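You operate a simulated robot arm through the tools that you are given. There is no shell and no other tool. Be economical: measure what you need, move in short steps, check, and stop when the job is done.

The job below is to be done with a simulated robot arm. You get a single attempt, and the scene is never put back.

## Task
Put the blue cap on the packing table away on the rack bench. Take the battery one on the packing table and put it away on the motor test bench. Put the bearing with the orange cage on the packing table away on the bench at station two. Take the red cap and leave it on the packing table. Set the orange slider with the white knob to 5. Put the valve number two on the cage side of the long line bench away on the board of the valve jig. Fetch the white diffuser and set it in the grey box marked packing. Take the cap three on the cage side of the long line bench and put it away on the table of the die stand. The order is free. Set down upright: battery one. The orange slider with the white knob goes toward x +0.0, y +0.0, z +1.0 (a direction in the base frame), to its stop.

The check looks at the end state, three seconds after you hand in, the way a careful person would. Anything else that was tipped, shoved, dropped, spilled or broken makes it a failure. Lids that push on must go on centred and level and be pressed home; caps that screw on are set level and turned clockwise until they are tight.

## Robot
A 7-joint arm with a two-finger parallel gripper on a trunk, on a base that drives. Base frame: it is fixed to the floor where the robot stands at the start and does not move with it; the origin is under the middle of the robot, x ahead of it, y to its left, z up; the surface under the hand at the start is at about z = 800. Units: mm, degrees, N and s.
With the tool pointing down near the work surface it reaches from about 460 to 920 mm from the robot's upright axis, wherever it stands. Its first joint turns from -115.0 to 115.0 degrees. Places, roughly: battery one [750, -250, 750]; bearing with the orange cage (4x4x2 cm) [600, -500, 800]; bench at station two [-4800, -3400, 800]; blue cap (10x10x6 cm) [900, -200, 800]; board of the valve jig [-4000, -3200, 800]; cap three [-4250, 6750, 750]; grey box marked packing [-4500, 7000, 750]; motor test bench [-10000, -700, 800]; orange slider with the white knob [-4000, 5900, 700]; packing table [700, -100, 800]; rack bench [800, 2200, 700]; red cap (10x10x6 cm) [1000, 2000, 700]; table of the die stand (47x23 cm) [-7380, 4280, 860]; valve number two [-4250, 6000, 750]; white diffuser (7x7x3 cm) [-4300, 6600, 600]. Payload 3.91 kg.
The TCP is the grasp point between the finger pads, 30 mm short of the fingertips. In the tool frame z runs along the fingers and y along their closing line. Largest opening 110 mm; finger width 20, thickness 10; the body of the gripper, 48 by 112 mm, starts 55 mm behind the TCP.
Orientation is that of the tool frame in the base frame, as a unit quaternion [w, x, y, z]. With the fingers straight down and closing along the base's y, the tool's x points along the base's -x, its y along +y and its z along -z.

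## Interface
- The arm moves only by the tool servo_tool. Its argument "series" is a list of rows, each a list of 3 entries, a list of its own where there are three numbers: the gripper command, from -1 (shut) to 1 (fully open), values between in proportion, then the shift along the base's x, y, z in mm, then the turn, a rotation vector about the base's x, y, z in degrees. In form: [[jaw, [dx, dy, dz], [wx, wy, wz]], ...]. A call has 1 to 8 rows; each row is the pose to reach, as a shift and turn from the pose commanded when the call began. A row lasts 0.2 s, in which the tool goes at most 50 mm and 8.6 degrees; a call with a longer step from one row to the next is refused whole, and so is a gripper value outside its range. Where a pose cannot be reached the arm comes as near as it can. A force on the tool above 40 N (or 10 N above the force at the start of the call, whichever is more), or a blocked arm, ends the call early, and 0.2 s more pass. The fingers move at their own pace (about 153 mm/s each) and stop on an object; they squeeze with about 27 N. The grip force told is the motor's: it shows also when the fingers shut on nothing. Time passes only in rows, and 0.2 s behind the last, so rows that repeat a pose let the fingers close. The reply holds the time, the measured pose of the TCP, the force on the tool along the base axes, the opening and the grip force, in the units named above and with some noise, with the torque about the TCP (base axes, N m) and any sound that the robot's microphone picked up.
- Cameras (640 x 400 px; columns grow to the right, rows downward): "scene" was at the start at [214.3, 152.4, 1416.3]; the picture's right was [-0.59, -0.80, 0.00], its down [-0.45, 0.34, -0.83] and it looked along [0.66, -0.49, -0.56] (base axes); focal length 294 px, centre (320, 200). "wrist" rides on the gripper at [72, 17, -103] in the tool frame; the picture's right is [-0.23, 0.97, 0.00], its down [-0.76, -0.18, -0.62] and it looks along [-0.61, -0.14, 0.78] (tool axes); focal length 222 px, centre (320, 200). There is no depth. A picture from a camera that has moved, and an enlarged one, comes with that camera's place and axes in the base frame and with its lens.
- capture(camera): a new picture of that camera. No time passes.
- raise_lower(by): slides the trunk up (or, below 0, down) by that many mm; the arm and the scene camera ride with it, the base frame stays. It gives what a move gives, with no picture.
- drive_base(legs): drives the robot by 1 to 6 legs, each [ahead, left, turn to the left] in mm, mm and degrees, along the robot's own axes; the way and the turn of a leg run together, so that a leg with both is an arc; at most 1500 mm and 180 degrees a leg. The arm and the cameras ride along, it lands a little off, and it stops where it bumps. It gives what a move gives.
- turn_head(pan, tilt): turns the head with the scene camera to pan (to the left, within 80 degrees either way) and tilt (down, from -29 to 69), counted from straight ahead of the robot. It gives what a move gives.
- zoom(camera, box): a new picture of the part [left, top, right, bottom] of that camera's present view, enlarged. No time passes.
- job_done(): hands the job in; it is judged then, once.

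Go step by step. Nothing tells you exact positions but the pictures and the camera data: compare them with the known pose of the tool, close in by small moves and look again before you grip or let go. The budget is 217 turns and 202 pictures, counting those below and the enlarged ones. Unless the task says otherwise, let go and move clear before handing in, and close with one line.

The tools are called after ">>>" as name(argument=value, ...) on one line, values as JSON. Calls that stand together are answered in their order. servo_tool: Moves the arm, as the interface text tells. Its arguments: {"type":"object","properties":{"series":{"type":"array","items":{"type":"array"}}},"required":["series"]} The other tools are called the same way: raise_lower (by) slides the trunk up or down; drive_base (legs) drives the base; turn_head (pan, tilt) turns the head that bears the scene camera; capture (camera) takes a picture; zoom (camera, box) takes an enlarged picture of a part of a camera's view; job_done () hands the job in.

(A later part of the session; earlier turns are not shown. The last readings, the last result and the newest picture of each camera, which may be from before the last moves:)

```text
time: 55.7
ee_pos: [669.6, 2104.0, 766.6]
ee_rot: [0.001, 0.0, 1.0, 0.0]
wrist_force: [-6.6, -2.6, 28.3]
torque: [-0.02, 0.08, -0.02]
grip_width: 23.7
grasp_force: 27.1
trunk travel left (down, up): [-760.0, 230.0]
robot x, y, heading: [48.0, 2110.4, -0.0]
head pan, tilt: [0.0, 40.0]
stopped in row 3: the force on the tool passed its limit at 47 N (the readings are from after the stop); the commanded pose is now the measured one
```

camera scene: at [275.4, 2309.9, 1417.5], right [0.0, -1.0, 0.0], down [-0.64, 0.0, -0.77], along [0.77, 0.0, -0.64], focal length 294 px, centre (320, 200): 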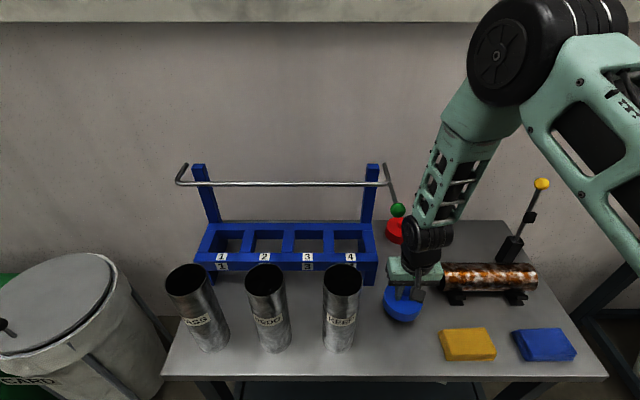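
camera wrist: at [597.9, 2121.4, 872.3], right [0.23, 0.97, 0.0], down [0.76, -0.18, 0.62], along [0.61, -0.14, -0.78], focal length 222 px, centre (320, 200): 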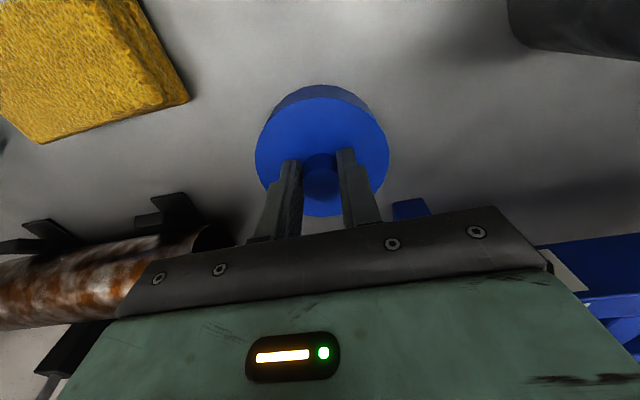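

Contact with the bench. Release and lift away.

>>> servo_tool(series=[[-1, [0, 0, 1], [0, 0, 0]], [-0.2, [0, 0, 1], [0, 0, 0]], [-0.2, [0, 0, 1], [0, 0, 0]], [-0.2, [0, 0, 25], [0, 0, 0]], [-0.2, [0, 0, 65], [0, 0, 0]], [-0.2, [0, 0, 110], [0, 0, 0]], [-0.2, [0, 0, 150], [0, 0, 0]], [-0.2, [0, 0, 190], [0, 0, 0]]])

>>> turn_head(pan=-15, tilt=45)

>>> capture(camera="scene")

>>> capture(camera="wrist")

```text
time: 57.5
ee_pos: [669.8, 2104.4, 952.4]
ee_rot: [0.0, 0.0, 1.0, 0.001]
wrist_force: [-0.5, -0.6, 0.1]
torque: [-0.02, 0.04, 0.0]
grip_width: 44.2
grasp_force: 0.1
trunk travel left (down, up): [-760.0, 230.0]
robot x, y, heading: [47.8, 2105.8, -0.0]
head pan, tilt: [0.0, 40.0]
```

```text
time: 58.3
ee_pos: [671.0, 2103.3, 953.0]
ee_rot: [0.0, -0.001, 1.0, 0.0]
wrist_force: [0.2, 0.9, 0.1]
torque: [-0.01, -0.01, -0.02]
grip_width: 44.1
grasp_force: 0.2
trunk travel left (down, up): [-760.0, 230.0]
robot x, y, heading: [47.3, 2101.3, -0.0]
head pan, tilt: [-15.0, 45.0]
```

```text
165 pictures are left
camera scene: at [269.1, 2289.0, 1410.1], right [-0.26, -0.97, 0.0], down [-0.68, 0.18, -0.71], along [0.68, -0.18, -0.71], focal length 294 px, centre (320, 200)
```

scene: 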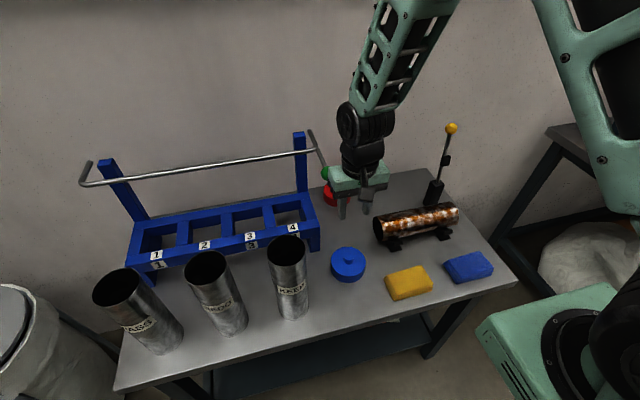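

```text
164 pictures are left
camera wrist: at [598.5, 2121.3, 1055.5], right [0.23, 0.97, 0.0], down [0.76, -0.18, 0.62], along [0.61, -0.14, -0.78], focal length 222 px, centre (320, 200)
```

wrist: 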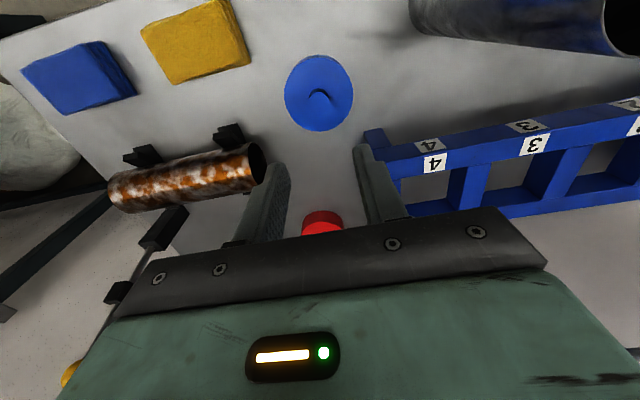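

The blue cap stands on the rack bench. Next is the red cap at about (935, 2050); I'll move right first to stay clear of the rack bar's green knob, then forward.

>>> servo_tool(series=[[-0.2, [0, -35, 0], [0, 0, 0]], [-0.2, [5, -70, 0], [0, 0, 0]], [-0.2, [45, -80, 0], [0, 0, 0]], [-0.2, [90, -80, 0], [0, 0, 0]], [-0.2, [135, -75, 0], [0, 0, 0]], [-0.2, [180, -65, 0], [0, 0, 0]], [-0.2, [220, -58, -5], [0, 0, 0]], [-0.2, [220, -58, -10], [0, 0, 0]]])

>>> capture(camera="wrist")

>>> capture(camera="scene")

```text
time: 60.1
ee_pos: [889.9, 2045.3, 943.6]
ee_rot: [0.001, 0.0, 1.0, 0.0]
wrist_force: [0.2, -1.3, 0.2]
torque: [-0.01, -0.01, -0.01]
grip_width: 43.9
grasp_force: 0.0
trunk travel left (down, up): [-760.0, 230.0]
robot x, y, heading: [45.0, 2104.1, -0.1]
head pan, tilt: [-15.0, 45.0]
```

```text
163 pictures are left
camera wrist: at [818.5, 2062.8, 1046.8], right [0.23, 0.97, 0.0], down [0.76, -0.18, 0.62], along [0.61, -0.14, -0.78], focal length 222 px, centre (320, 200)
```

wrist: 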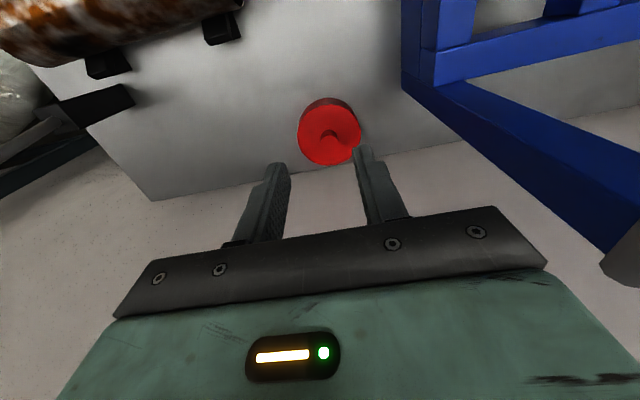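

```text
162 pictures are left
camera scene: at [269.1, 2288.9, 1410.1], right [-0.26, -0.97, 0.0], down [-0.68, 0.18, -0.71], along [0.68, -0.18, -0.71], focal length 294 px, centre (320, 200)
```

scene: 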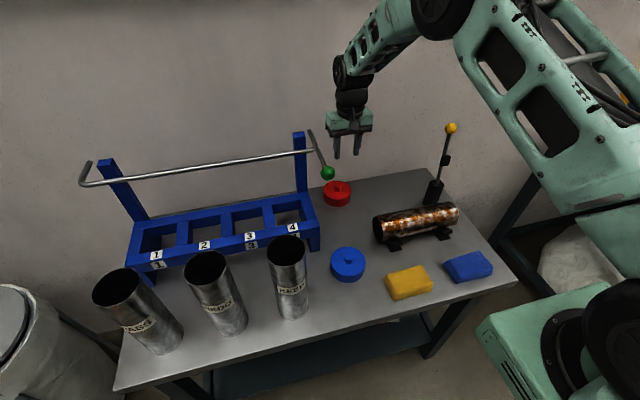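

The red knob is at about (942, 2049). Lowering over it.

>>> servo_tool(series=[[-0.1, [30, 3, -10], [0, 0, 0]], [-0.1, [52, 4, -40], [0, 0, 0]], [-0.1, [52, 4, -80], [0, 0, 0]], [-0.1, [52, 4, -115], [0, 0, 0]], [-0.1, [52, 4, -135], [0, 0, 0]], [-0.1, [52, 4, -135], [0, 0, 0]]])

>>> capture(camera="wrist")

```text
time: 61.5
ee_pos: [942.9, 2049.6, 807.8]
ee_rot: [0.001, 0.0, 1.0, 0.0]
wrist_force: [0.2, -0.2, 0.1]
torque: [-0.01, 0.01, -0.04]
grip_width: 49.4
grasp_force: 0.0
trunk travel left (down, up): [-760.0, 230.0]
robot x, y, heading: [47.2, 2105.5, -0.2]
head pan, tilt: [-15.0, 45.0]
```

```text
161 pictures are left
camera wrist: at [870.7, 2067.4, 909.8], right [0.23, 0.97, 0.0], down [0.76, -0.18, 0.62], along [0.61, -0.14, -0.78], focal length 222 px, centre (320, 200)
```

wrist: 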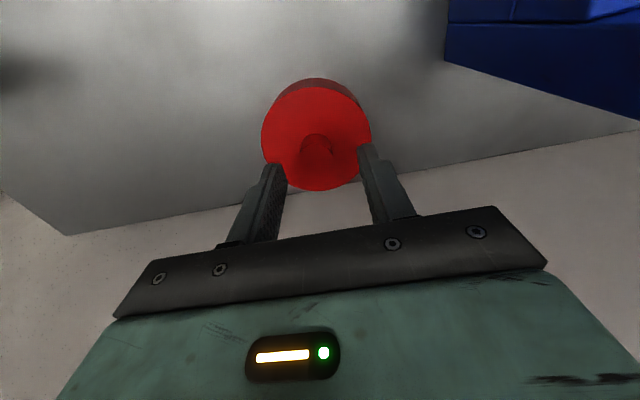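

>>> servo_tool(series=[[-0.2, [1, -2, -20], [0, 0, 0]], [-0.2, [1, -2, -34], [0, 0, 0]], [-0.2, [1, -2, -39], [0, 0, 0]], [-1, [1, -2, -39], [0, 0, 0]], [-1, [1, -2, -39], [0, 0, 0]], [-1, [1, -2, -36], [0, 0, 0]], [-1, [1, -2, -30], [0, 0, 0]], [-1, [1, -2, -24], [0, 0, 0]]])

>>> servo_tool(series=[[-1, [0, 0, 8], [0, 0, 0]], [-1, [0, 0, 18], [0, 0, 0]], [-1, [0, 0, 30], [0, 0, 0]], [-1, [0, 0, 45], [0, 0, 0]], [-1, [0, 0, 62], [0, 0, 0]], [-1, [0, 0, 80], [0, 0, 0]], [-1, [0, 0, 100], [0, 0, 0]], [-1, [-5, -2, 120], [0, 0, 0]]])

>>> capture(camera="wrist")

```text
time: 63.3
ee_pos: [944.0, 2048.0, 784.8]
ee_rot: [0.0, 0.001, 1.0, 0.0]
wrist_force: [-0.3, -1.2, -0.9]
torque: [0.01, -0.01, 0.0]
grip_width: 24.0
grasp_force: 26.7
trunk travel left (down, up): [-760.0, 230.0]
robot x, y, heading: [47.3, 2106.4, -0.1]
head pan, tilt: [-15.0, 45.0]
```

```text
time: 65.1
ee_pos: [938.3, 2046.6, 905.2]
ee_rot: [0.0, 0.0, 1.0, 0.0]
wrist_force: [0.0, 0.5, -0.8]
torque: [-0.01, 0.01, -0.02]
grip_width: 24.1
grasp_force: 27.1
trunk travel left (down, up): [-760.0, 230.0]
robot x, y, heading: [45.5, 2104.5, -0.1]
head pan, tilt: [-15.0, 45.0]
```

```text
160 pictures are left
camera wrist: at [867.8, 2064.2, 1007.2], right [0.23, 0.97, 0.0], down [0.76, -0.18, 0.62], along [0.61, -0.14, -0.78], focal length 222 px, centre (320, 200)
```

wrist: 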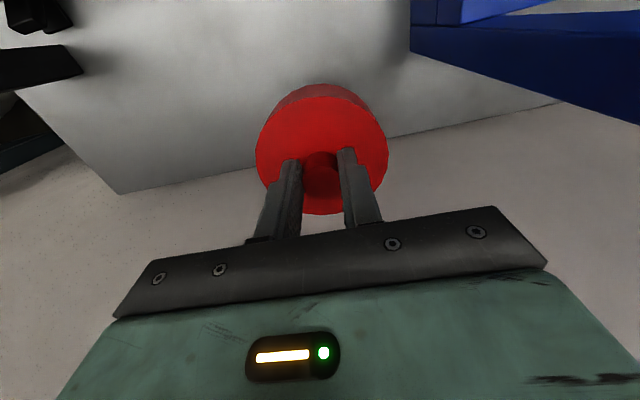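

Holding the red cap. Retracting back along the clear lane, then driving to the packing table.

>>> servo_tool(series=[[-1, [-35, -8, 8], [0, 0, 0]], [-1, [-70, -16, 16], [0, 0, 0]], [-1, [-110, -22, 24], [0, 0, 0]], [-1, [-150, -25, 32], [0, 0, 0]], [-1, [-190, -25, 40], [0, 0, 0]], [-1, [-230, -25, 48], [0, 0, 0]], [-1, [-270, -25, 56], [0, 0, 0]], [-1, [-310, -25, 64], [0, 0, 0]]])

>>> servo_tool(series=[[-1, [-40, 0, 5], [0, 0, 0]], [-1, [-80, 0, 10], [0, 0, 0]], [-1, [-115, 0, 15], [0, 0, 0]]])

>>> drive_base(legs=[[-470, 0, 0], [0, -1180, 0], [0, -1180, 0]])

>>> turn_head(pan=0, tilt=40)

>>> capture(camera="scene")

```text
time: 66.9
ee_pos: [628.8, 2021.1, 969.4]
ee_rot: [0.001, 0.0, 1.0, 0.001]
wrist_force: [0.4, -0.6, -0.4]
torque: [0.0, -0.01, 0.04]
grip_width: 24.2
grasp_force: 27.4
trunk travel left (down, up): [-760.0, 230.0]
robot x, y, heading: [46.2, 2107.3, -0.2]
head pan, tilt: [-15.0, 45.0]
```

```text
time: 67.7
ee_pos: [546.5, 2022.6, 983.1]
ee_rot: [0.0, 0.0, 1.0, 0.001]
wrist_force: [-0.3, -0.6, -0.1]
torque: [0.01, -0.02, 0.05]
grip_width: 24.2
grasp_force: 27.0
out of reach, approached as far as the arm can: row 3
trunk travel left (down, up): [-760.0, 230.0]
robot x, y, heading: [48.1, 2105.4, -0.3]
head pan, tilt: [-15.0, 45.0]
```

```text
time: 81.7
ee_pos: [58.9, -340.7, 983.6]
ee_rot: [0.0, 0.003, 1.0, 0.0]
wrist_force: [0.1, 0.1, -0.7]
torque: [0.03, -0.03, 0.01]
grip_width: 24.3
grasp_force: 26.8
trunk travel left (down, up): [-760.0, 230.0]
robot x, y, heading: [-442.0, -253.8, -0.4]
head pan, tilt: [-15.0, 45.0]
```

```text
time: 82.4
ee_pos: [58.1, -340.9, 983.4]
ee_rot: [0.001, 0.003, 1.0, 0.0]
wrist_force: [-0.2, 0.0, -1.2]
torque: [0.0, 0.02, -0.04]
grip_width: 23.9
grasp_force: 27.1
trunk travel left (down, up): [-760.0, 230.0]
robot x, y, heading: [-443.6, -254.9, -0.6]
head pan, tilt: [0.0, 40.0]
```

```text
159 pictures are left
camera scene: at [-211.0, -51.8, 1417.3], right [-0.01, -1.0, 0.0], down [-0.64, 0.01, -0.77], along [0.77, -0.01, -0.64], focal length 294 px, centre (320, 200)
```

scene: 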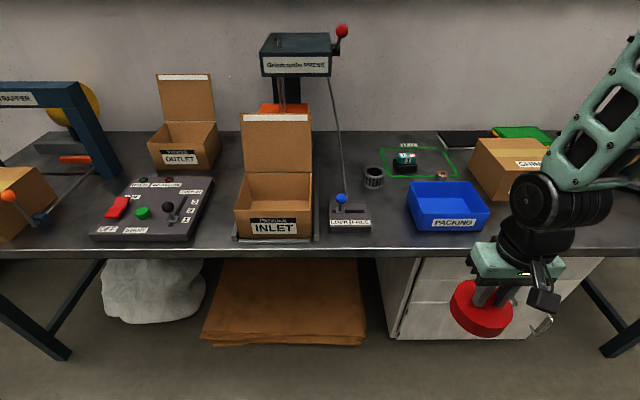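

I see the packing table layout. The free patch around (835, -232), between the cable and the OUT outline, suits the red cap. Driving up.

>>> drive_base(legs=[[445, 0, 0.5]])

>>> servo_tool(series=[[-1, [30, 5, 0], [0, 0, 0]], [-1, [60, 10, 0], [0, 0, 0]], [-1, [95, 18, 0], [0, 0, 0]], [-1, [130, 28, 0], [0, 0, 0]], [-1, [165, 42, 0], [0, 0, 0]], [-1, [200, 60, -5], [0, 0, 0]], [-1, [235, 75, -10], [0, 0, 0]], [-1, [265, 85, -20], [0, 0, 0]]])

>>> capture(camera="scene")

>>> capture(camera="wrist")

```text
time: 85.1
ee_pos: [503.0, -341.2, 983.5]
ee_rot: [-0.001, 0.001, 1.0, 0.0]
wrist_force: [-0.4, 0.1, -1.0]
torque: [-0.02, 0.03, -0.01]
grip_width: 24.2
grasp_force: 27.1
trunk travel left (down, up): [-760.0, 230.0]
robot x, y, heading: [3.6, -259.2, -0.2]
head pan, tilt: [0.0, 40.0]
```

```text
time: 86.9
ee_pos: [766.7, -256.8, 961.8]
ee_rot: [0.0, 0.001, 1.0, -0.001]
wrist_force: [-1.0, 0.6, 0.3]
torque: [0.01, -0.01, 0.01]
grip_width: 24.3
grasp_force: 26.9
trunk travel left (down, up): [-760.0, 230.0]
robot x, y, heading: [4.2, -256.7, 0.1]
head pan, tilt: [0.0, 40.0]
```

```text
158 pictures are left
camera scene: at [232.6, -53.5, 1417.5], right [0.0, -1.0, 0.0], down [-0.64, 0.0, -0.77], along [0.77, 0.0, -0.64], focal length 294 px, centre (320, 200)
```

scene: 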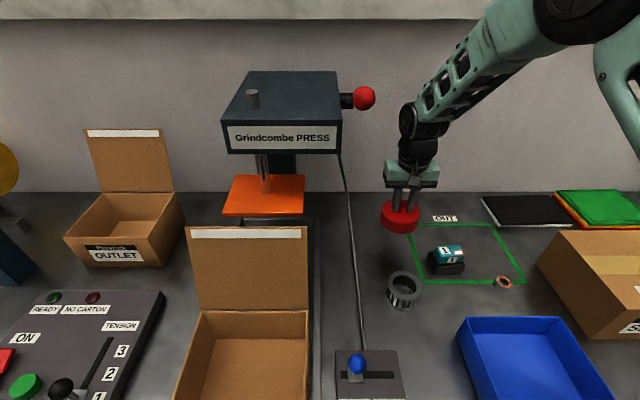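

```text
157 pictures are left
camera wrist: at [695.5, -238.7, 1065.2], right [0.23, 0.97, 0.0], down [0.76, -0.18, 0.62], along [0.61, -0.14, -0.78], focal length 222 px, centre (320, 200)
```

wrist: 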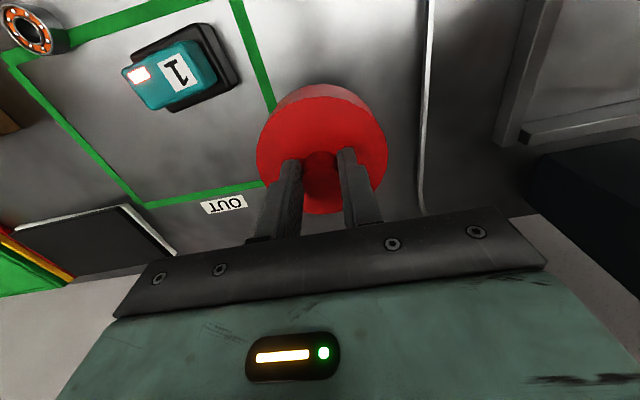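

>>> servo_tool(series=[[-1, [22, 14, -10], [0, 0, 0]], [-1, [43, 29, -25], [0, 0, 0]], [-1, [43, 29, -50], [0, 0, 0]], [-1, [43, 29, -72], [0, 0, 0]], [-1, [43, 29, -85], [0, 0, 0]], [-1, [43, 29, -91], [0, 0, 0]], [-1, [43, 29, -94], [0, 0, 0]], [-1, [43, 29, -97], [0, 0, 0]]])

>>> capture(camera="wrist")

```text
time: 88.7
ee_pos: [811.9, -226.8, 869.5]
ee_rot: [0.003, 0.001, 1.0, 0.0]
wrist_force: [-1.7, 0.2, 21.6]
torque: [-0.23, -0.05, 0.01]
grip_width: 24.4
grasp_force: 26.9
trunk travel left (down, up): [-760.0, 230.0]
robot x, y, heading: [4.1, -256.8, -0.2]
head pan, tilt: [0.0, 40.0]
```

```text
156 pictures are left
camera wrist: at [739.6, -208.9, 971.1], right [0.23, 0.97, 0.0], down [0.76, -0.18, 0.63], along [0.61, -0.14, -0.78], focal length 222 px, centre (320, 200)
```

wrist: 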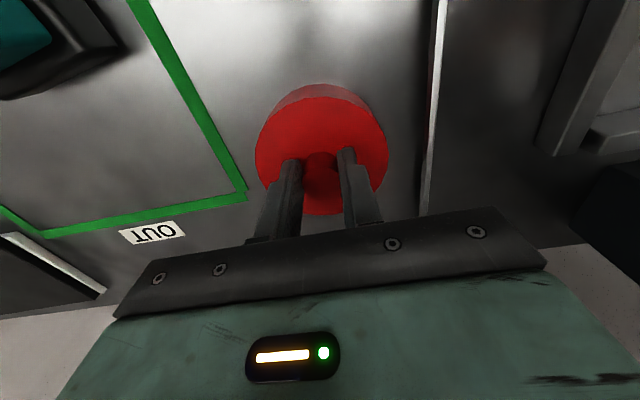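

Red cap is on the table. Releasing and lifting.

>>> servo_tool(series=[[-1, [0, 0, 2], [0, 0, 0]], [-0.2, [0, 0, 2], [0, 0, 0]], [-0.2, [0, 0, 2], [0, 0, 0]], [-0.2, [0, 0, 25], [0, 0, 0]], [-0.2, [0, 0, 60], [0, 0, 0]], [-0.2, [-10, -20, 90], [0, 0, 0]], [-0.2, [-40, -55, 100], [0, 0, 0]], [0, [-70, -90, 105], [0, 0, 0]]])

>>> capture(camera="wrist")

>>> zoom(camera="scene", box=[330, 180, 550, 320])

```text
time: 90.5
ee_pos: [741.8, -314.7, 972.0]
ee_rot: [0.0, 0.001, 1.0, 0.0]
wrist_force: [-0.2, 1.4, 0.0]
torque: [-0.05, 0.02, 0.02]
grip_width: 55.1
grasp_force: 0.1
trunk travel left (down, up): [-760.0, 230.0]
robot x, y, heading: [4.3, -259.4, -0.1]
head pan, tilt: [0.0, 40.0]
```

```text
155 pictures are left
camera wrist: at [669.4, -296.8, 1074.1], right [0.23, 0.97, 0.0], down [0.76, -0.18, 0.62], along [0.61, -0.14, -0.78], focal length 222 px, centre (320, 200)
```

wrist: 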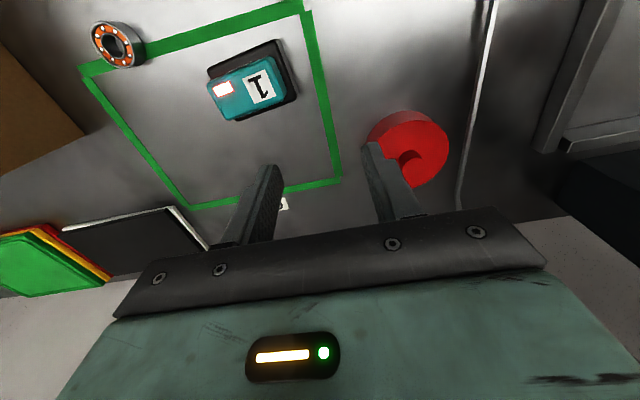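

```text
2.86 times, centred on (440, 250) of scene
camera zoom: at [233.3, -52.8, 1417.2], right [0.0, -1.0, 0.0], down [-0.64, 0.0, -0.77], along [0.77, 0.0, -0.64], focal length 839 px, centre (-23, 57)
```

zoom: 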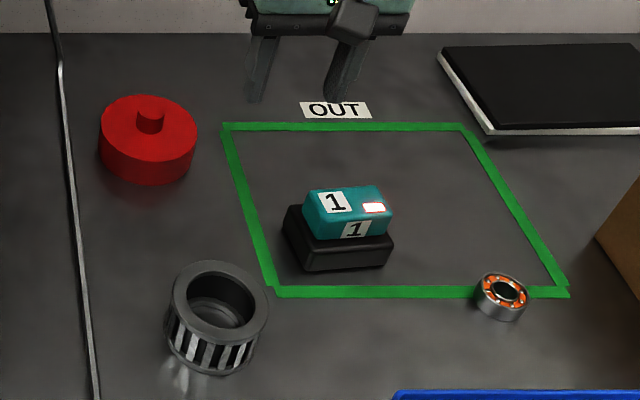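

Red cap done. Next the bearing at about (641, -487): moving over it.

>>> servo_tool(series=[[0.3, [-20, -35, 0], [0, 0, 0]], [0.3, [-42, -72, -10], [0, 0, 0]], [0.3, [-64, -108, -20], [0, 0, 0]], [0.3, [-86, -144, -40], [0, 0, 0]], [0.3, [-100, -172, -60], [0, 0, 0]], [0.3, [-100, -172, -85], [0, 0, 0]], [0.3, [-100, -172, -85], [0, 0, 0]]])

>>> capture(camera="wrist")

```text
time: 92.1
ee_pos: [639.9, -488.0, 885.2]
ee_rot: [0.001, 0.0, 1.0, 0.001]
wrist_force: [0.9, 0.1, -0.4]
torque: [-0.01, -0.05, 0.01]
grip_width: 71.5
grasp_force: 0.1
trunk travel left (down, up): [-760.0, 230.0]
robot x, y, heading: [3.0, -258.8, -0.4]
head pan, tilt: [0.0, 40.0]
```

```text
153 pictures are left
camera wrist: at [567.7, -470.8, 987.8], right [0.23, 0.97, 0.0], down [0.76, -0.18, 0.62], along [0.61, -0.14, -0.78], focal length 222 px, centre (320, 200)
```

wrist: 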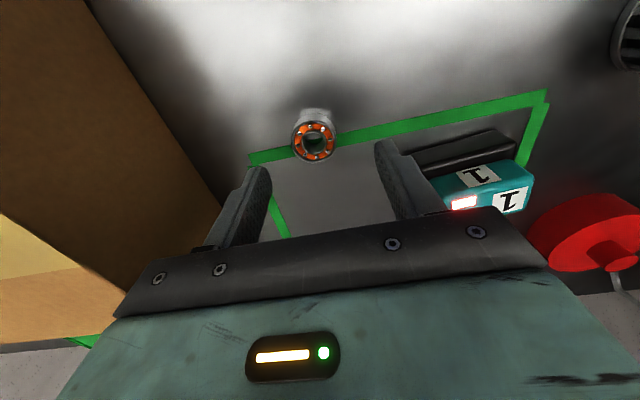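

>>> servo_tool(series=[[0.2, [1, -4, -20], [0, 0, 0]], [0.1, [1, -4, -38], [0, 0, 0]], [0.1, [1, -4, -46], [0, 0, 0]], [0.1, [1, -4, -50], [0, 0, 0]], [-1, [1, -4, -50], [0, 0, 0]], [-1, [1, -4, -50], [0, 0, 0]], [-1, [1, -4, -50], [0, 0, 0]]])

>>> capture(camera="wrist")

```text
time: 93.7
ee_pos: [642.0, -491.3, 835.7]
ee_rot: [0.0, 0.0, 1.0, -0.001]
wrist_force: [0.7, 0.2, -0.4]
torque: [-0.02, -0.02, -0.01]
grip_width: 37.0
grasp_force: 27.0
trunk travel left (down, up): [-760.0, 230.0]
robot x, y, heading: [4.1, -257.1, -0.3]
head pan, tilt: [0.0, 40.0]
```

```text
152 pictures are left
camera wrist: at [570.3, -474.9, 939.0], right [0.23, 0.97, 0.0], down [0.76, -0.18, 0.62], along [0.61, -0.14, -0.78], focal length 222 px, centre (320, 200)
```

wrist: 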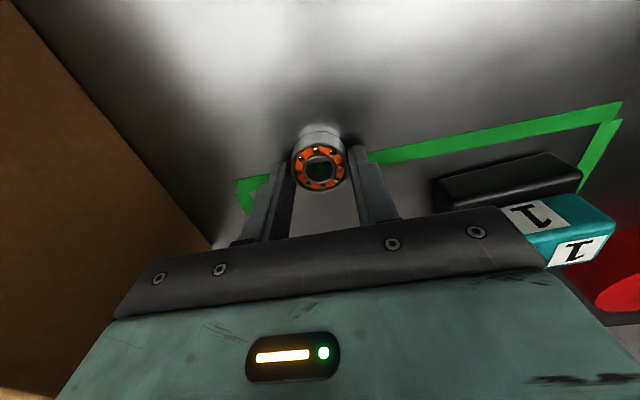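

Gripped. Lifting and retracting, then I'll look around for the way to station two.

>>> servo_tool(series=[[-1, [0, 0, 8], [0, 0, 0]], [-1, [0, 0, 20], [0, 0, 0]], [-1, [0, 0, 45], [0, 0, 0]], [-1, [0, 0, 75], [0, 0, 0]], [-1, [-25, 10, 105], [0, 0, 0]], [-1, [-60, 20, 130], [0, 0, 0]], [-1, [-95, 30, 150], [0, 0, 0]], [-1, [-125, 40, 165], [0, 0, 0]]])

>>> drive_base(legs=[[-450, 0, 0]])

>>> turn_head(pan=-80, tilt=15)

>>> capture(camera="scene")

>>> capture(camera="wrist")

```text
time: 95.5
ee_pos: [516.9, -455.7, 1001.5]
ee_rot: [0.0, 0.001, 1.0, 0.0]
wrist_force: [-0.7, 0.0, -1.0]
torque: [0.02, 0.0, 0.01]
grip_width: 36.8
grasp_force: 26.7
trunk travel left (down, up): [-760.0, 230.0]
robot x, y, heading: [3.2, -257.7, -0.3]
head pan, tilt: [0.0, 40.0]
```

```text
time: 98.2
ee_pos: [65.9, -451.9, 1000.5]
ee_rot: [0.0, 0.0, 1.0, 0.0]
wrist_force: [0.6, -0.7, -0.8]
torque: [0.0, 0.03, -0.02]
grip_width: 36.5
grasp_force: 27.1
trunk travel left (down, up): [-760.0, 230.0]
robot x, y, heading: [-447.8, -257.8, -0.1]
head pan, tilt: [0.0, 40.0]
```

```text
time: 99.8
ee_pos: [66.2, -450.8, 1001.2]
ee_rot: [-0.001, 0.001, 1.0, 0.0]
wrist_force: [-0.3, -1.0, -1.3]
torque: [0.02, -0.01, 0.0]
grip_width: 36.7
grasp_force: 27.2
trunk travel left (down, up): [-760.0, 230.0]
robot x, y, heading: [-450.3, -259.9, -0.4]
head pan, tilt: [-80.0, 15.0]
```

```text
151 pictures are left
camera scene: at [-287.9, -143.4, 1456.9], right [-0.99, -0.17, 0.0], down [-0.04, 0.26, -0.97], along [0.17, -0.95, -0.26], focal length 294 px, centre (320, 200)
```

scene: 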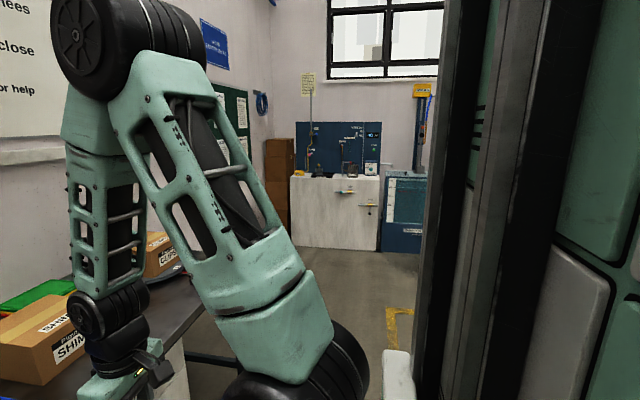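

```text
150 pictures are left
camera wrist: at [-5.5, -434.2, 1104.0], right [0.23, 0.97, 0.0], down [0.76, -0.18, 0.62], along [0.61, -0.14, -0.78], focal length 222 px, centre (320, 200)
```

wrist: 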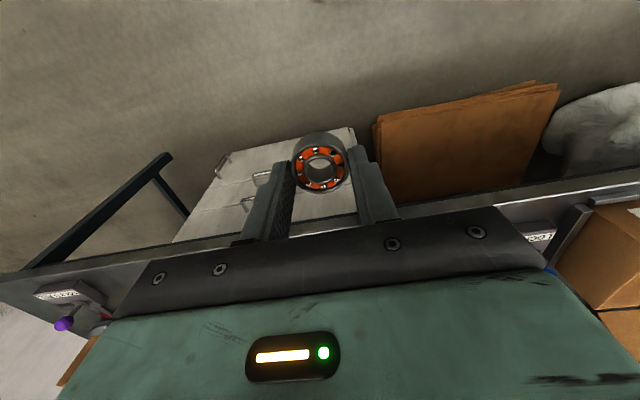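

I'll turn the robot to face station two (heading about -144°) and look.

>>> drive_base(legs=[[0, 0, -144]])

>>> turn_head(pan=0, tilt=12)

>>> capture(camera="scene")

>>> turn_head(pan=55, tilt=12)

>>> capture(camera="scene")

>>> turn_head(pan=-55, tilt=12)

>>> capture(camera="scene")

```text
time: 106.2
ee_pos: [-981.4, -388.8, 1001.4]
ee_rot: [0.0, 0.955, 0.298, 0.0]
wrist_force: [0.2, 0.9, 0.4]
torque: [-0.02, 0.0, 0.01]
grip_width: 36.7
grasp_force: 27.3
trunk travel left (down, up): [-760.0, 230.0]
robot x, y, heading: [-447.4, -255.7, -145.7]
head pan, tilt: [-80.0, 15.0]
```

```text
time: 107.7
ee_pos: [-981.7, -389.3, 1001.0]
ee_rot: [0.0, 0.955, 0.298, 0.0]
wrist_force: [1.5, 0.1, -0.2]
torque: [0.0, 0.04, -0.02]
grip_width: 36.7
grasp_force: 26.9
trunk travel left (down, up): [-760.0, 230.0]
robot x, y, heading: [-446.7, -256.0, -145.5]
head pan, tilt: [0.0, 12.0]
```

```text
149 pictures are left
camera scene: at [-523.9, -558.3, 1461.8], right [-0.57, 0.82, 0.0], down [0.17, 0.12, -0.98], along [-0.81, -0.56, -0.21], focal length 294 px, centre (320, 200)
```

scene: 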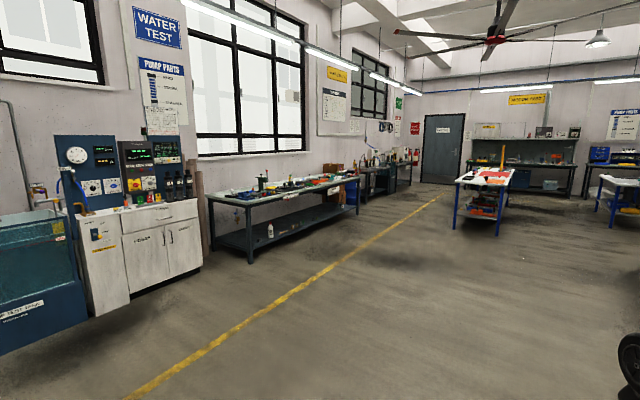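

```text
time: 108.9
ee_pos: [-982.1, -389.4, 1001.5]
ee_rot: [0.0, 0.954, 0.299, 0.0]
wrist_force: [-0.4, -0.6, -0.3]
torque: [-0.03, 0.01, -0.02]
grip_width: 36.8
grasp_force: 27.6
trunk travel left (down, up): [-760.0, 230.0]
robot x, y, heading: [-446.7, -255.1, -145.5]
head pan, tilt: [55.0, 12.0]
```

```text
148 pictures are left
camera scene: at [-447.8, -598.6, 1461.8], right [-1.0, 0.01, 0.0], down [0.0, 0.21, -0.98], along [-0.01, -0.98, -0.21], focal length 294 px, centre (320, 200)
```

scene: 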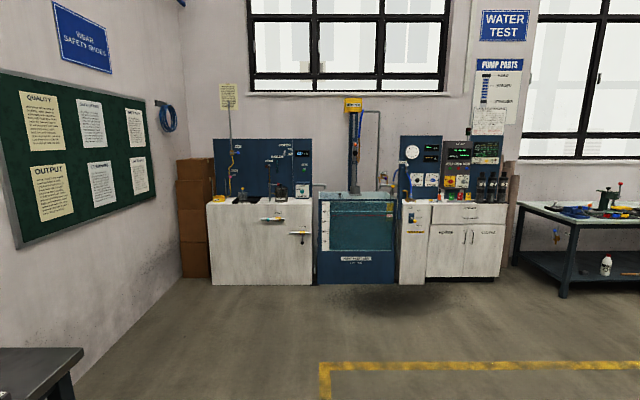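

```text
time: 110.8
ee_pos: [-981.8, -387.6, 1001.3]
ee_rot: [0.0, 0.955, 0.298, 0.0]
wrist_force: [-0.5, 0.7, -1.2]
torque: [-0.01, 0.03, -0.02]
grip_width: 36.8
grasp_force: 27.1
trunk travel left (down, up): [-760.0, 230.0]
robot x, y, heading: [-449.6, -253.5, -145.1]
head pan, tilt: [-55.0, 12.0]
```

```text
147 pictures are left
camera scene: at [-534.5, -472.9, 1461.8], right [0.35, 0.94, 0.0], down [0.2, -0.07, -0.98], along [-0.92, 0.34, -0.21], focal length 294 px, centre (320, 200)
```

scene: 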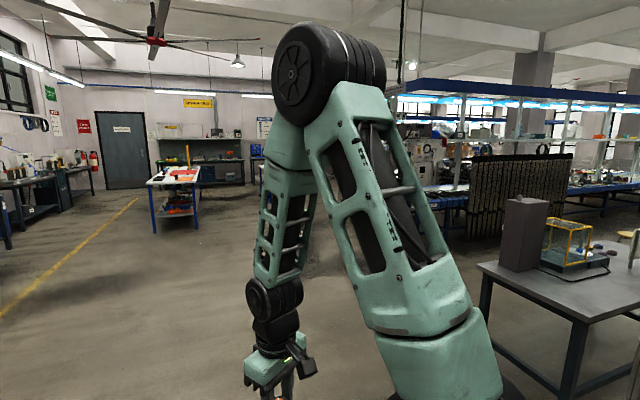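

Benches run along the window wall at y ≈ -3100 to -3400. I'll drive toward (-4800, -2300) over the open floor and then look at station two.

>>> drive_base(legs=[[0, 0, -9.5], [1500, 0, 0], [1500, 0, 0], [1500, 0, 0], [300, 0, 0], [0, 0, 65]])

>>> turn_head(pan=0, tilt=25)

>>> capture(camera="scene")

```text
time: 137.1
ee_pos: [-5019.0, -2672.5, 1001.9]
ee_rot: [0.0, 0.73, 0.684, 0.0]
wrist_force: [0.5, -0.8, -0.8]
torque: [0.0, -0.01, -0.02]
grip_width: 36.8
grasp_force: 27.6
trunk travel left (down, up): [-760.0, 230.0]
robot x, y, heading: [-4791.6, -2170.2, -93.8]
head pan, tilt: [-55.0, 12.0]
```

```text
time: 138.4
ee_pos: [-5019.0, -2671.9, 1001.6]
ee_rot: [0.0, 0.729, 0.685, 0.0]
wrist_force: [0.9, -0.1, -1.0]
torque: [0.0, -0.03, 0.01]
grip_width: 36.4
grasp_force: 27.0
trunk travel left (down, up): [-760.0, 230.0]
robot x, y, heading: [-4793.3, -2170.9, -93.9]
head pan, tilt: [0.0, 25.0]
```

```text
146 pictures are left
camera scene: at [-4601.4, -2418.3, 1440.7], right [-1.0, 0.07, 0.0], down [0.03, 0.42, -0.91], along [-0.06, -0.9, -0.42], focal length 294 px, centre (320, 200)
```

scene: 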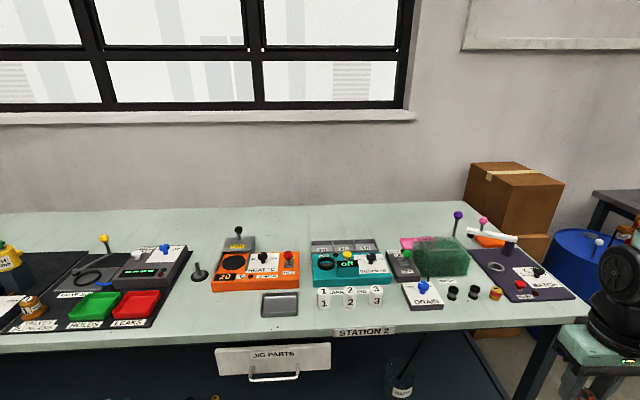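

The bench labelled "STATION 2" is in front. Zooming for the layout and a free spot.

>>> zoom(camera="scene", box=[190, 200, 440, 350])

>>> zoom(camera="scene", box=[360, 200, 600, 350])

```text
2.56 times, centred on (315, 275) of scene
camera zoom: at [-4601.4, -2418.3, 1440.7], right [-1.0, 0.07, 0.0], down [0.03, 0.42, -0.91], along [-0.06, -0.9, -0.42], focal length 752 px, centre (333, 8)
```

zoom: 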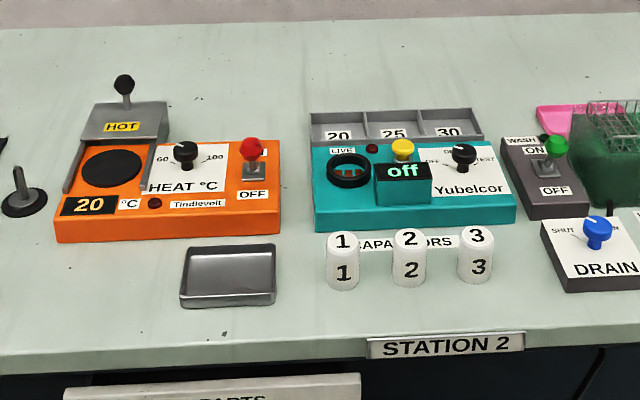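

```text
2.67 times, centred on (480, 275) of scene
camera zoom: at [-4601.4, -2418.3, 1440.7], right [-1.0, 0.07, 0.0], down [0.03, 0.42, -0.91], along [-0.06, -0.9, -0.42], focal length 783 px, centre (-107, 0)
```

zoom: 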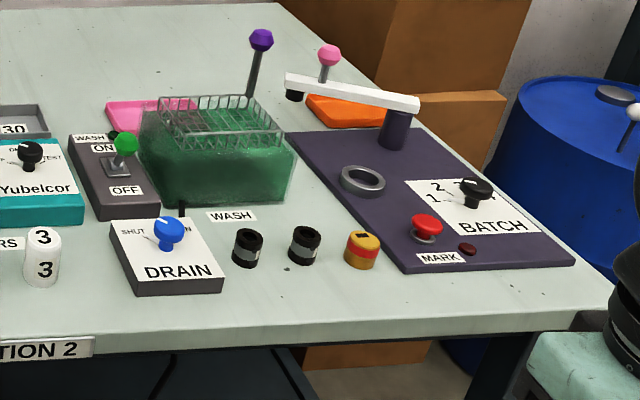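

Free strip on the bench front at about (-4920, -3014), in front of the DRAIN box. I'll approach a little and lower there.

>>> drive_base(legs=[[150, 0, 3.9]])

>>> turn_head(pan=-20, tilt=45)

>>> capture(camera="scene")

>>> capture(camera="wrist")

```text
time: 139.8
ee_pos: [-4987.4, -2838.0, 1001.9]
ee_rot: [0.0, 0.705, 0.71, 0.0]
wrist_force: [0.3, -0.4, -1.6]
torque: [-0.03, 0.0, 0.01]
grip_width: 36.7
grasp_force: 27.0
trunk travel left (down, up): [-760.0, 230.0]
robot x, y, heading: [-4795.4, -2323.3, -89.6]
head pan, tilt: [0.0, 25.0]
```

```text
time: 140.6
ee_pos: [-4988.6, -2838.4, 1001.8]
ee_rot: [0.0, 0.704, 0.71, 0.0]
wrist_force: [-0.8, -0.4, -0.5]
torque: [0.01, 0.02, 0.0]
grip_width: 36.7
grasp_force: 26.8
trunk travel left (down, up): [-760.0, 230.0]
robot x, y, heading: [-4797.4, -2324.0, -89.5]
head pan, tilt: [-20.0, 45.0]
```

```text
143 pictures are left
camera scene: at [-4616.5, -2539.4, 1410.1], right [-0.94, 0.33, 0.0], down [0.24, 0.67, -0.71], along [-0.24, -0.67, -0.71], focal length 294 px, centre (320, 200)
```

scene: 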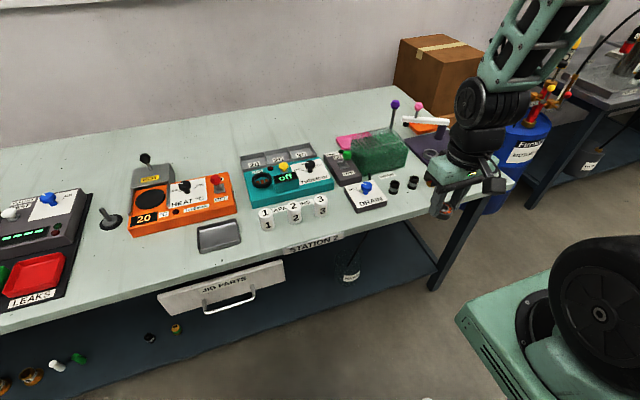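

```text
142 pictures are left
camera wrist: at [-4970.6, -2764.7, 1104.0], right [0.98, -0.22, 0.0], down [-0.17, -0.76, 0.62], along [-0.14, -0.61, -0.78], focal length 222 px, centre (320, 200)
```

wrist: 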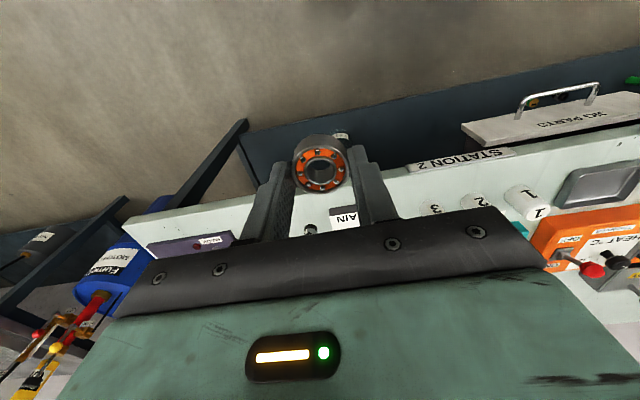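

Slight adjustment: the clearer spot is at about (-5050, -3018), in front of the black knobs. Moving over it.

>>> servo_tool(series=[[-1, [-14, -40, 0], [0, 0, 0]], [-1, [-28, -80, -10], [0, 0, 0]], [-1, [-42, -120, -25], [0, 0, 0]], [-1, [-54, -155, -45], [0, 0, 0]], [-1, [-62, -180, -75], [0, 0, 0]], [-1, [-62, -180, -110], [0, 0, 0]], [-1, [-62, -180, -125], [0, 0, 0]]])

>>> capture(camera="wrist")

>>> zoom(camera="scene", box=[320, 110, 520, 260])

```text
time: 142.2
ee_pos: [-5050.3, -3019.7, 875.7]
ee_rot: [0.0, 0.704, 0.71, -0.001]
wrist_force: [0.0, 0.7, -0.6]
torque: [-0.02, 0.01, 0.0]
grip_width: 36.3
grasp_force: 26.8
trunk travel left (down, up): [-760.0, 230.0]
robot x, y, heading: [-4797.5, -2323.2, -89.7]
head pan, tilt: [-20.0, 45.0]
```

```text
141 pictures are left
camera wrist: at [-5033.4, -2945.7, 978.7], right [0.98, -0.22, 0.0], down [-0.17, -0.76, 0.62], along [-0.14, -0.61, -0.78], focal length 222 px, centre (320, 200)
```

wrist: 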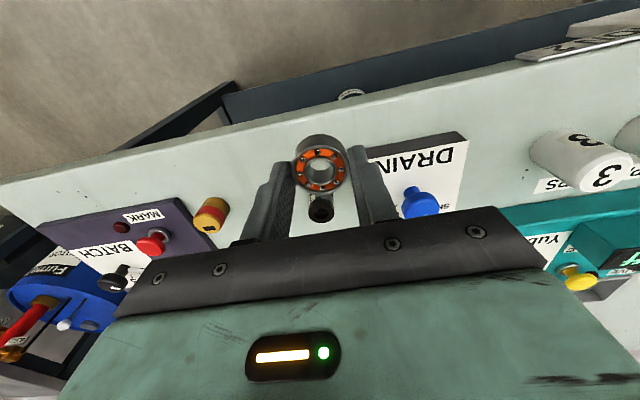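

```text
2.67 times, centred on (420, 185) of scene
camera zoom: at [-4616.5, -2539.3, 1410.1], right [-0.94, 0.34, 0.0], down [0.24, 0.67, -0.71], along [-0.24, -0.67, -0.71], focal length 783 px, centre (53, 240)
```

zoom: 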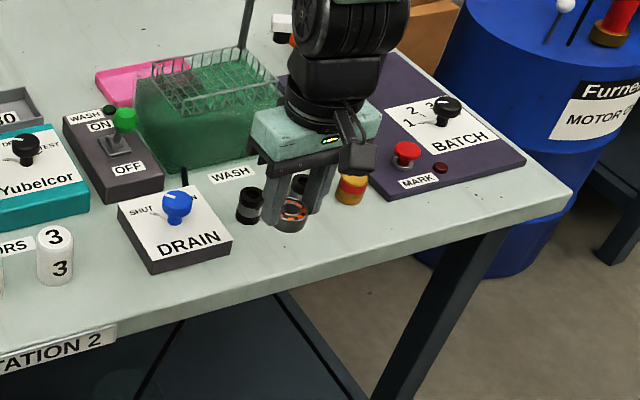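

Clear of the knobs. Lowering to the bench.

>>> servo_tool(series=[[-1, [0, 4, -20], [0, 0, 0]], [-1, [0, 4, -32], [0, 0, 0]], [-1, [0, 4, -37], [0, 0, 0]], [-1, [0, 4, -39], [0, 0, 0]], [-1, [0, 4, -41], [0, 0, 0]], [-1, [0, 4, -43], [0, 0, 0]], [-1, [0, 4, -45], [0, 0, 0]]])

>>> capture(camera="wrist")

```text
time: 143.8
ee_pos: [-5049.4, -3012.8, 831.4]
ee_rot: [0.0, 0.705, 0.71, 0.0]
wrist_force: [0.1, -0.6, -1.1]
torque: [0.0, 0.01, 0.0]
grip_width: 36.7
grasp_force: 27.4
trunk travel left (down, up): [-760.0, 230.0]
robot x, y, heading: [-4798.7, -2320.2, -89.6]
head pan, tilt: [-20.0, 45.0]
```

```text
139 pictures are left
camera wrist: at [-5032.5, -2940.6, 933.8], right [0.98, -0.22, 0.0], down [-0.17, -0.76, 0.62], along [-0.14, -0.61, -0.78], focal length 222 px, centre (320, 200)
```

wrist: 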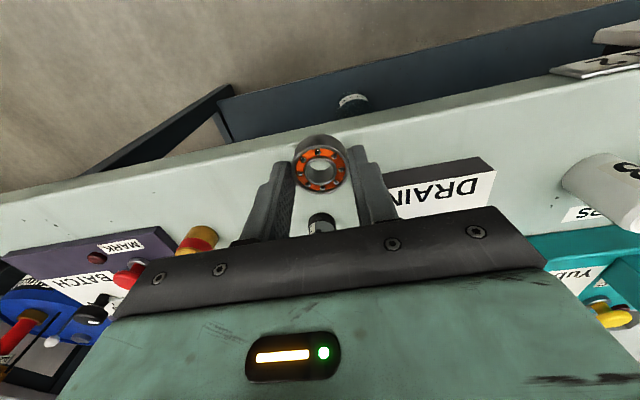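

No contact yet; continuing slowly.

>>> servo_tool(series=[[-1, [0, 0, -3], [0, 0, 0]], [-1, [0, 0, -6], [0, 0, 0]], [-1, [0, 0, -9], [0, 0, 0]], [-1, [0, 0, -12], [0, 0, 0]], [-1, [0, 0, -15], [0, 0, 0]], [-1, [0, 0, -18], [0, 0, 0]], [-1, [0, 0, -21], [0, 0, 0]], [-1, [0, 0, -24], [0, 0, 0]]])

>>> capture(camera="wrist")

>>> zoom(camera="scene", box=[320, 110, 520, 260])

```text
time: 145.6
ee_pos: [-5050.3, -3014.4, 806.6]
ee_rot: [0.0, 0.704, 0.71, 0.0]
wrist_force: [-0.2, -0.4, 0.3]
torque: [-0.05, -0.03, -0.03]
grip_width: 36.5
grasp_force: 26.6
trunk travel left (down, up): [-760.0, 230.0]
robot x, y, heading: [-4796.9, -2318.1, -89.7]
head pan, tilt: [-20.0, 45.0]
```

```text
138 pictures are left
camera wrist: at [-5032.7, -2940.5, 909.5], right [0.98, -0.22, 0.0], down [-0.17, -0.76, 0.62], along [-0.14, -0.61, -0.78], focal length 222 px, centre (320, 200)
```

wrist: 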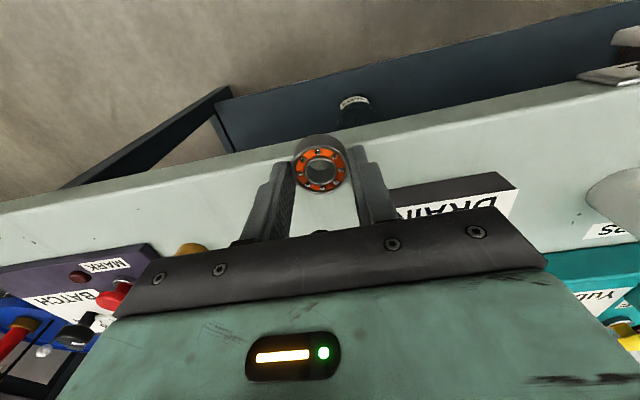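

```text
2.67 times, centred on (420, 185) of scene
camera zoom: at [-4616.6, -2539.4, 1410.1], right [-0.94, 0.34, 0.0], down [0.24, 0.67, -0.71], along [-0.24, -0.67, -0.71], focal length 783 px, centre (53, 240)
```

zoom: 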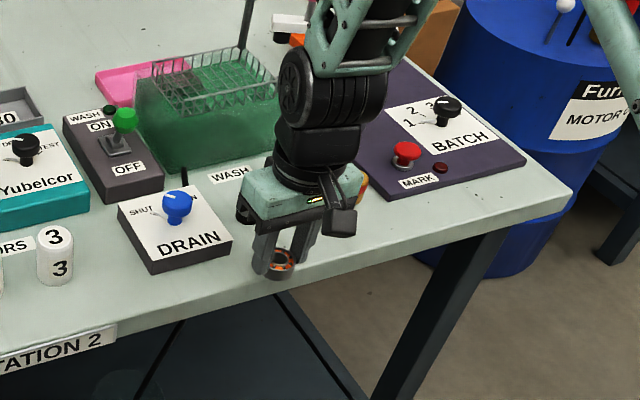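

The bench must be lower (about 750), which puts this spot at the edge. I'll rise, shift inward, and look again.

>>> servo_tool(series=[[-1, [0, 0, 35], [0, 0, 0]], [-1, [-20, -20, 45], [0, 0, 0]], [-1, [-45, -42, 40], [0, 0, 0]], [-1, [-45, -42, 30], [0, 0, 0]], [-1, [-45, -42, 30], [0, 0, 0]]])

>>> capture(camera="wrist")

>>> zoom(camera="scene", box=[320, 110, 520, 260])

```text
time: 146.8
ee_pos: [-5095.9, -3057.6, 837.7]
ee_rot: [0.0, 0.704, 0.71, -0.001]
wrist_force: [-0.6, 0.0, -1.0]
torque: [-0.01, -0.01, 0.0]
grip_width: 36.7
grasp_force: 26.9
trunk travel left (down, up): [-760.0, 230.0]
robot x, y, heading: [-4796.4, -2320.4, -89.7]
head pan, tilt: [-20.0, 45.0]
```

```text
136 pictures are left
camera wrist: at [-5078.6, -2984.1, 939.7], right [0.98, -0.22, 0.0], down [-0.17, -0.76, 0.62], along [-0.14, -0.61, -0.78], focal length 222 px, centre (320, 200)
```

wrist: 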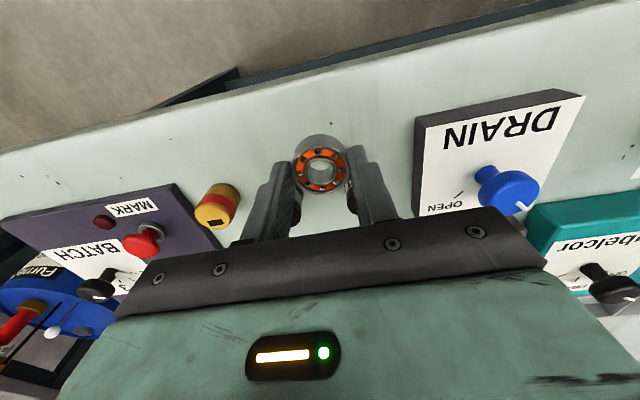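

```text
2.67 times, centred on (420, 185) of scene
camera zoom: at [-4616.6, -2539.4, 1410.1], right [-0.94, 0.34, 0.0], down [0.24, 0.67, -0.71], along [-0.24, -0.67, -0.71], focal length 783 px, centre (53, 240)
```

zoom: 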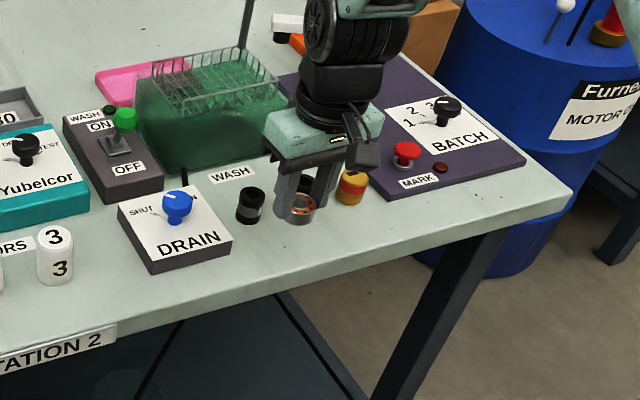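

Open bench directly below now. Lowering to contact.

>>> servo_tool(series=[[-1, [0, 0, -20], [0, 0, 0]], [-1, [0, 0, -35], [0, 0, 0]], [-1, [0, 0, -43], [0, 0, 0]], [-1, [0, 0, -46], [0, 0, 0]], [-1, [0, 0, -49], [0, 0, 0]], [-1, [0, 0, -52], [0, 0, 0]], [-1, [0, 0, -55], [0, 0, 0]], [-1, [0, 0, -58], [0, 0, 0]]])

>>> zoom(camera="scene", box=[320, 110, 520, 260])

```text
time: 148.2
ee_pos: [-5095.3, -3056.2, 791.7]
ee_rot: [0.001, 0.704, 0.71, -0.002]
wrist_force: [2.5, 10.7, 24.4]
torque: [0.56, -0.64, 0.18]
grip_width: 36.6
grasp_force: 27.1
trunk travel left (down, up): [-760.0, 230.0]
robot x, y, heading: [-4796.8, -2324.2, -89.5]
head pan, tilt: [-20.0, 45.0]
stopped in row 7: the force on the tool passed its limit at 46 N (the readings are from after the stop); the commanded pose is now the measured one
```

```text
2.67 times, centred on (420, 185) of scene
camera zoom: at [-4616.1, -2537.9, 1410.3], right [-0.94, 0.34, 0.0], down [0.24, 0.67, -0.71], along [-0.24, -0.67, -0.71], focal length 783 px, centre (53, 240)
```

zoom: 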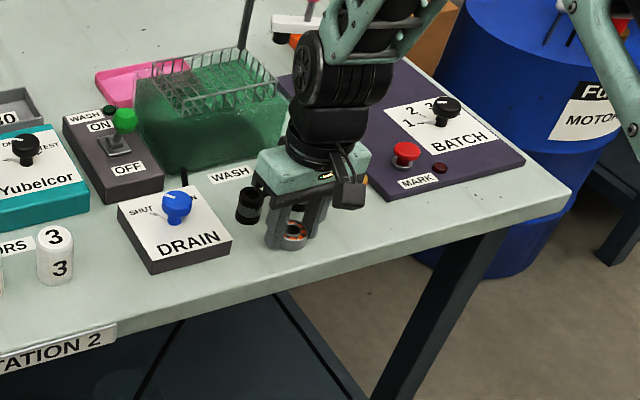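

In contact with the bench. Opening modestly and lifting.

>>> servo_tool(series=[[-1, [0, 0, 1], [0, 0, 0]], [-0.05, [0, 0, 1], [0, 0, 0]], [-0.05, [0, 0, 1], [0, 0, 0]], [-0.05, [0, 0, 25], [0, 0, 0]], [-0.05, [0, 5, 60], [0, 0, 0]], [-0.05, [5, 20, 105], [0, 0, 0]], [-0.05, [5, 40, 150], [0, 0, 0]], [-0.05, [5, 60, 195], [0, 0, 0]]])

>>> zoom(camera="scene", box=[320, 110, 520, 260])

```text
time: 150.0
ee_pos: [-5090.9, -2997.5, 983.9]
ee_rot: [0.001, 0.704, 0.71, -0.002]
wrist_force: [-0.2, -0.7, -0.7]
torque: [0.03, 0.02, 0.02]
grip_width: 52.2
grasp_force: 0.2
trunk travel left (down, up): [-760.0, 230.0]
robot x, y, heading: [-4797.9, -2326.2, -89.3]
head pan, tilt: [-20.0, 45.0]
```

```text
2.67 times, centred on (420, 185) of scene
camera zoom: at [-4616.8, -2540.0, 1409.9], right [-0.94, 0.34, 0.0], down [0.24, 0.67, -0.71], along [-0.24, -0.67, -0.71], focal length 783 px, centre (53, 240)
```

zoom: 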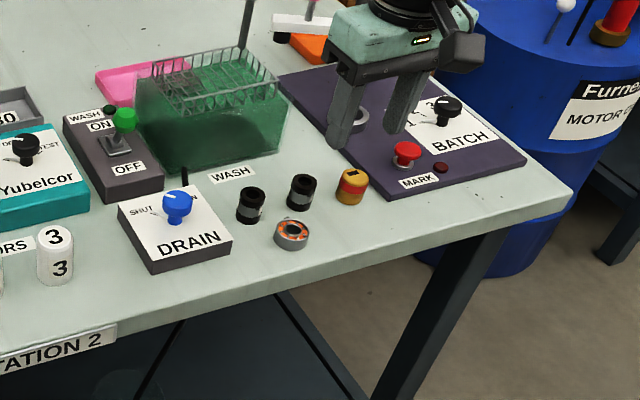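

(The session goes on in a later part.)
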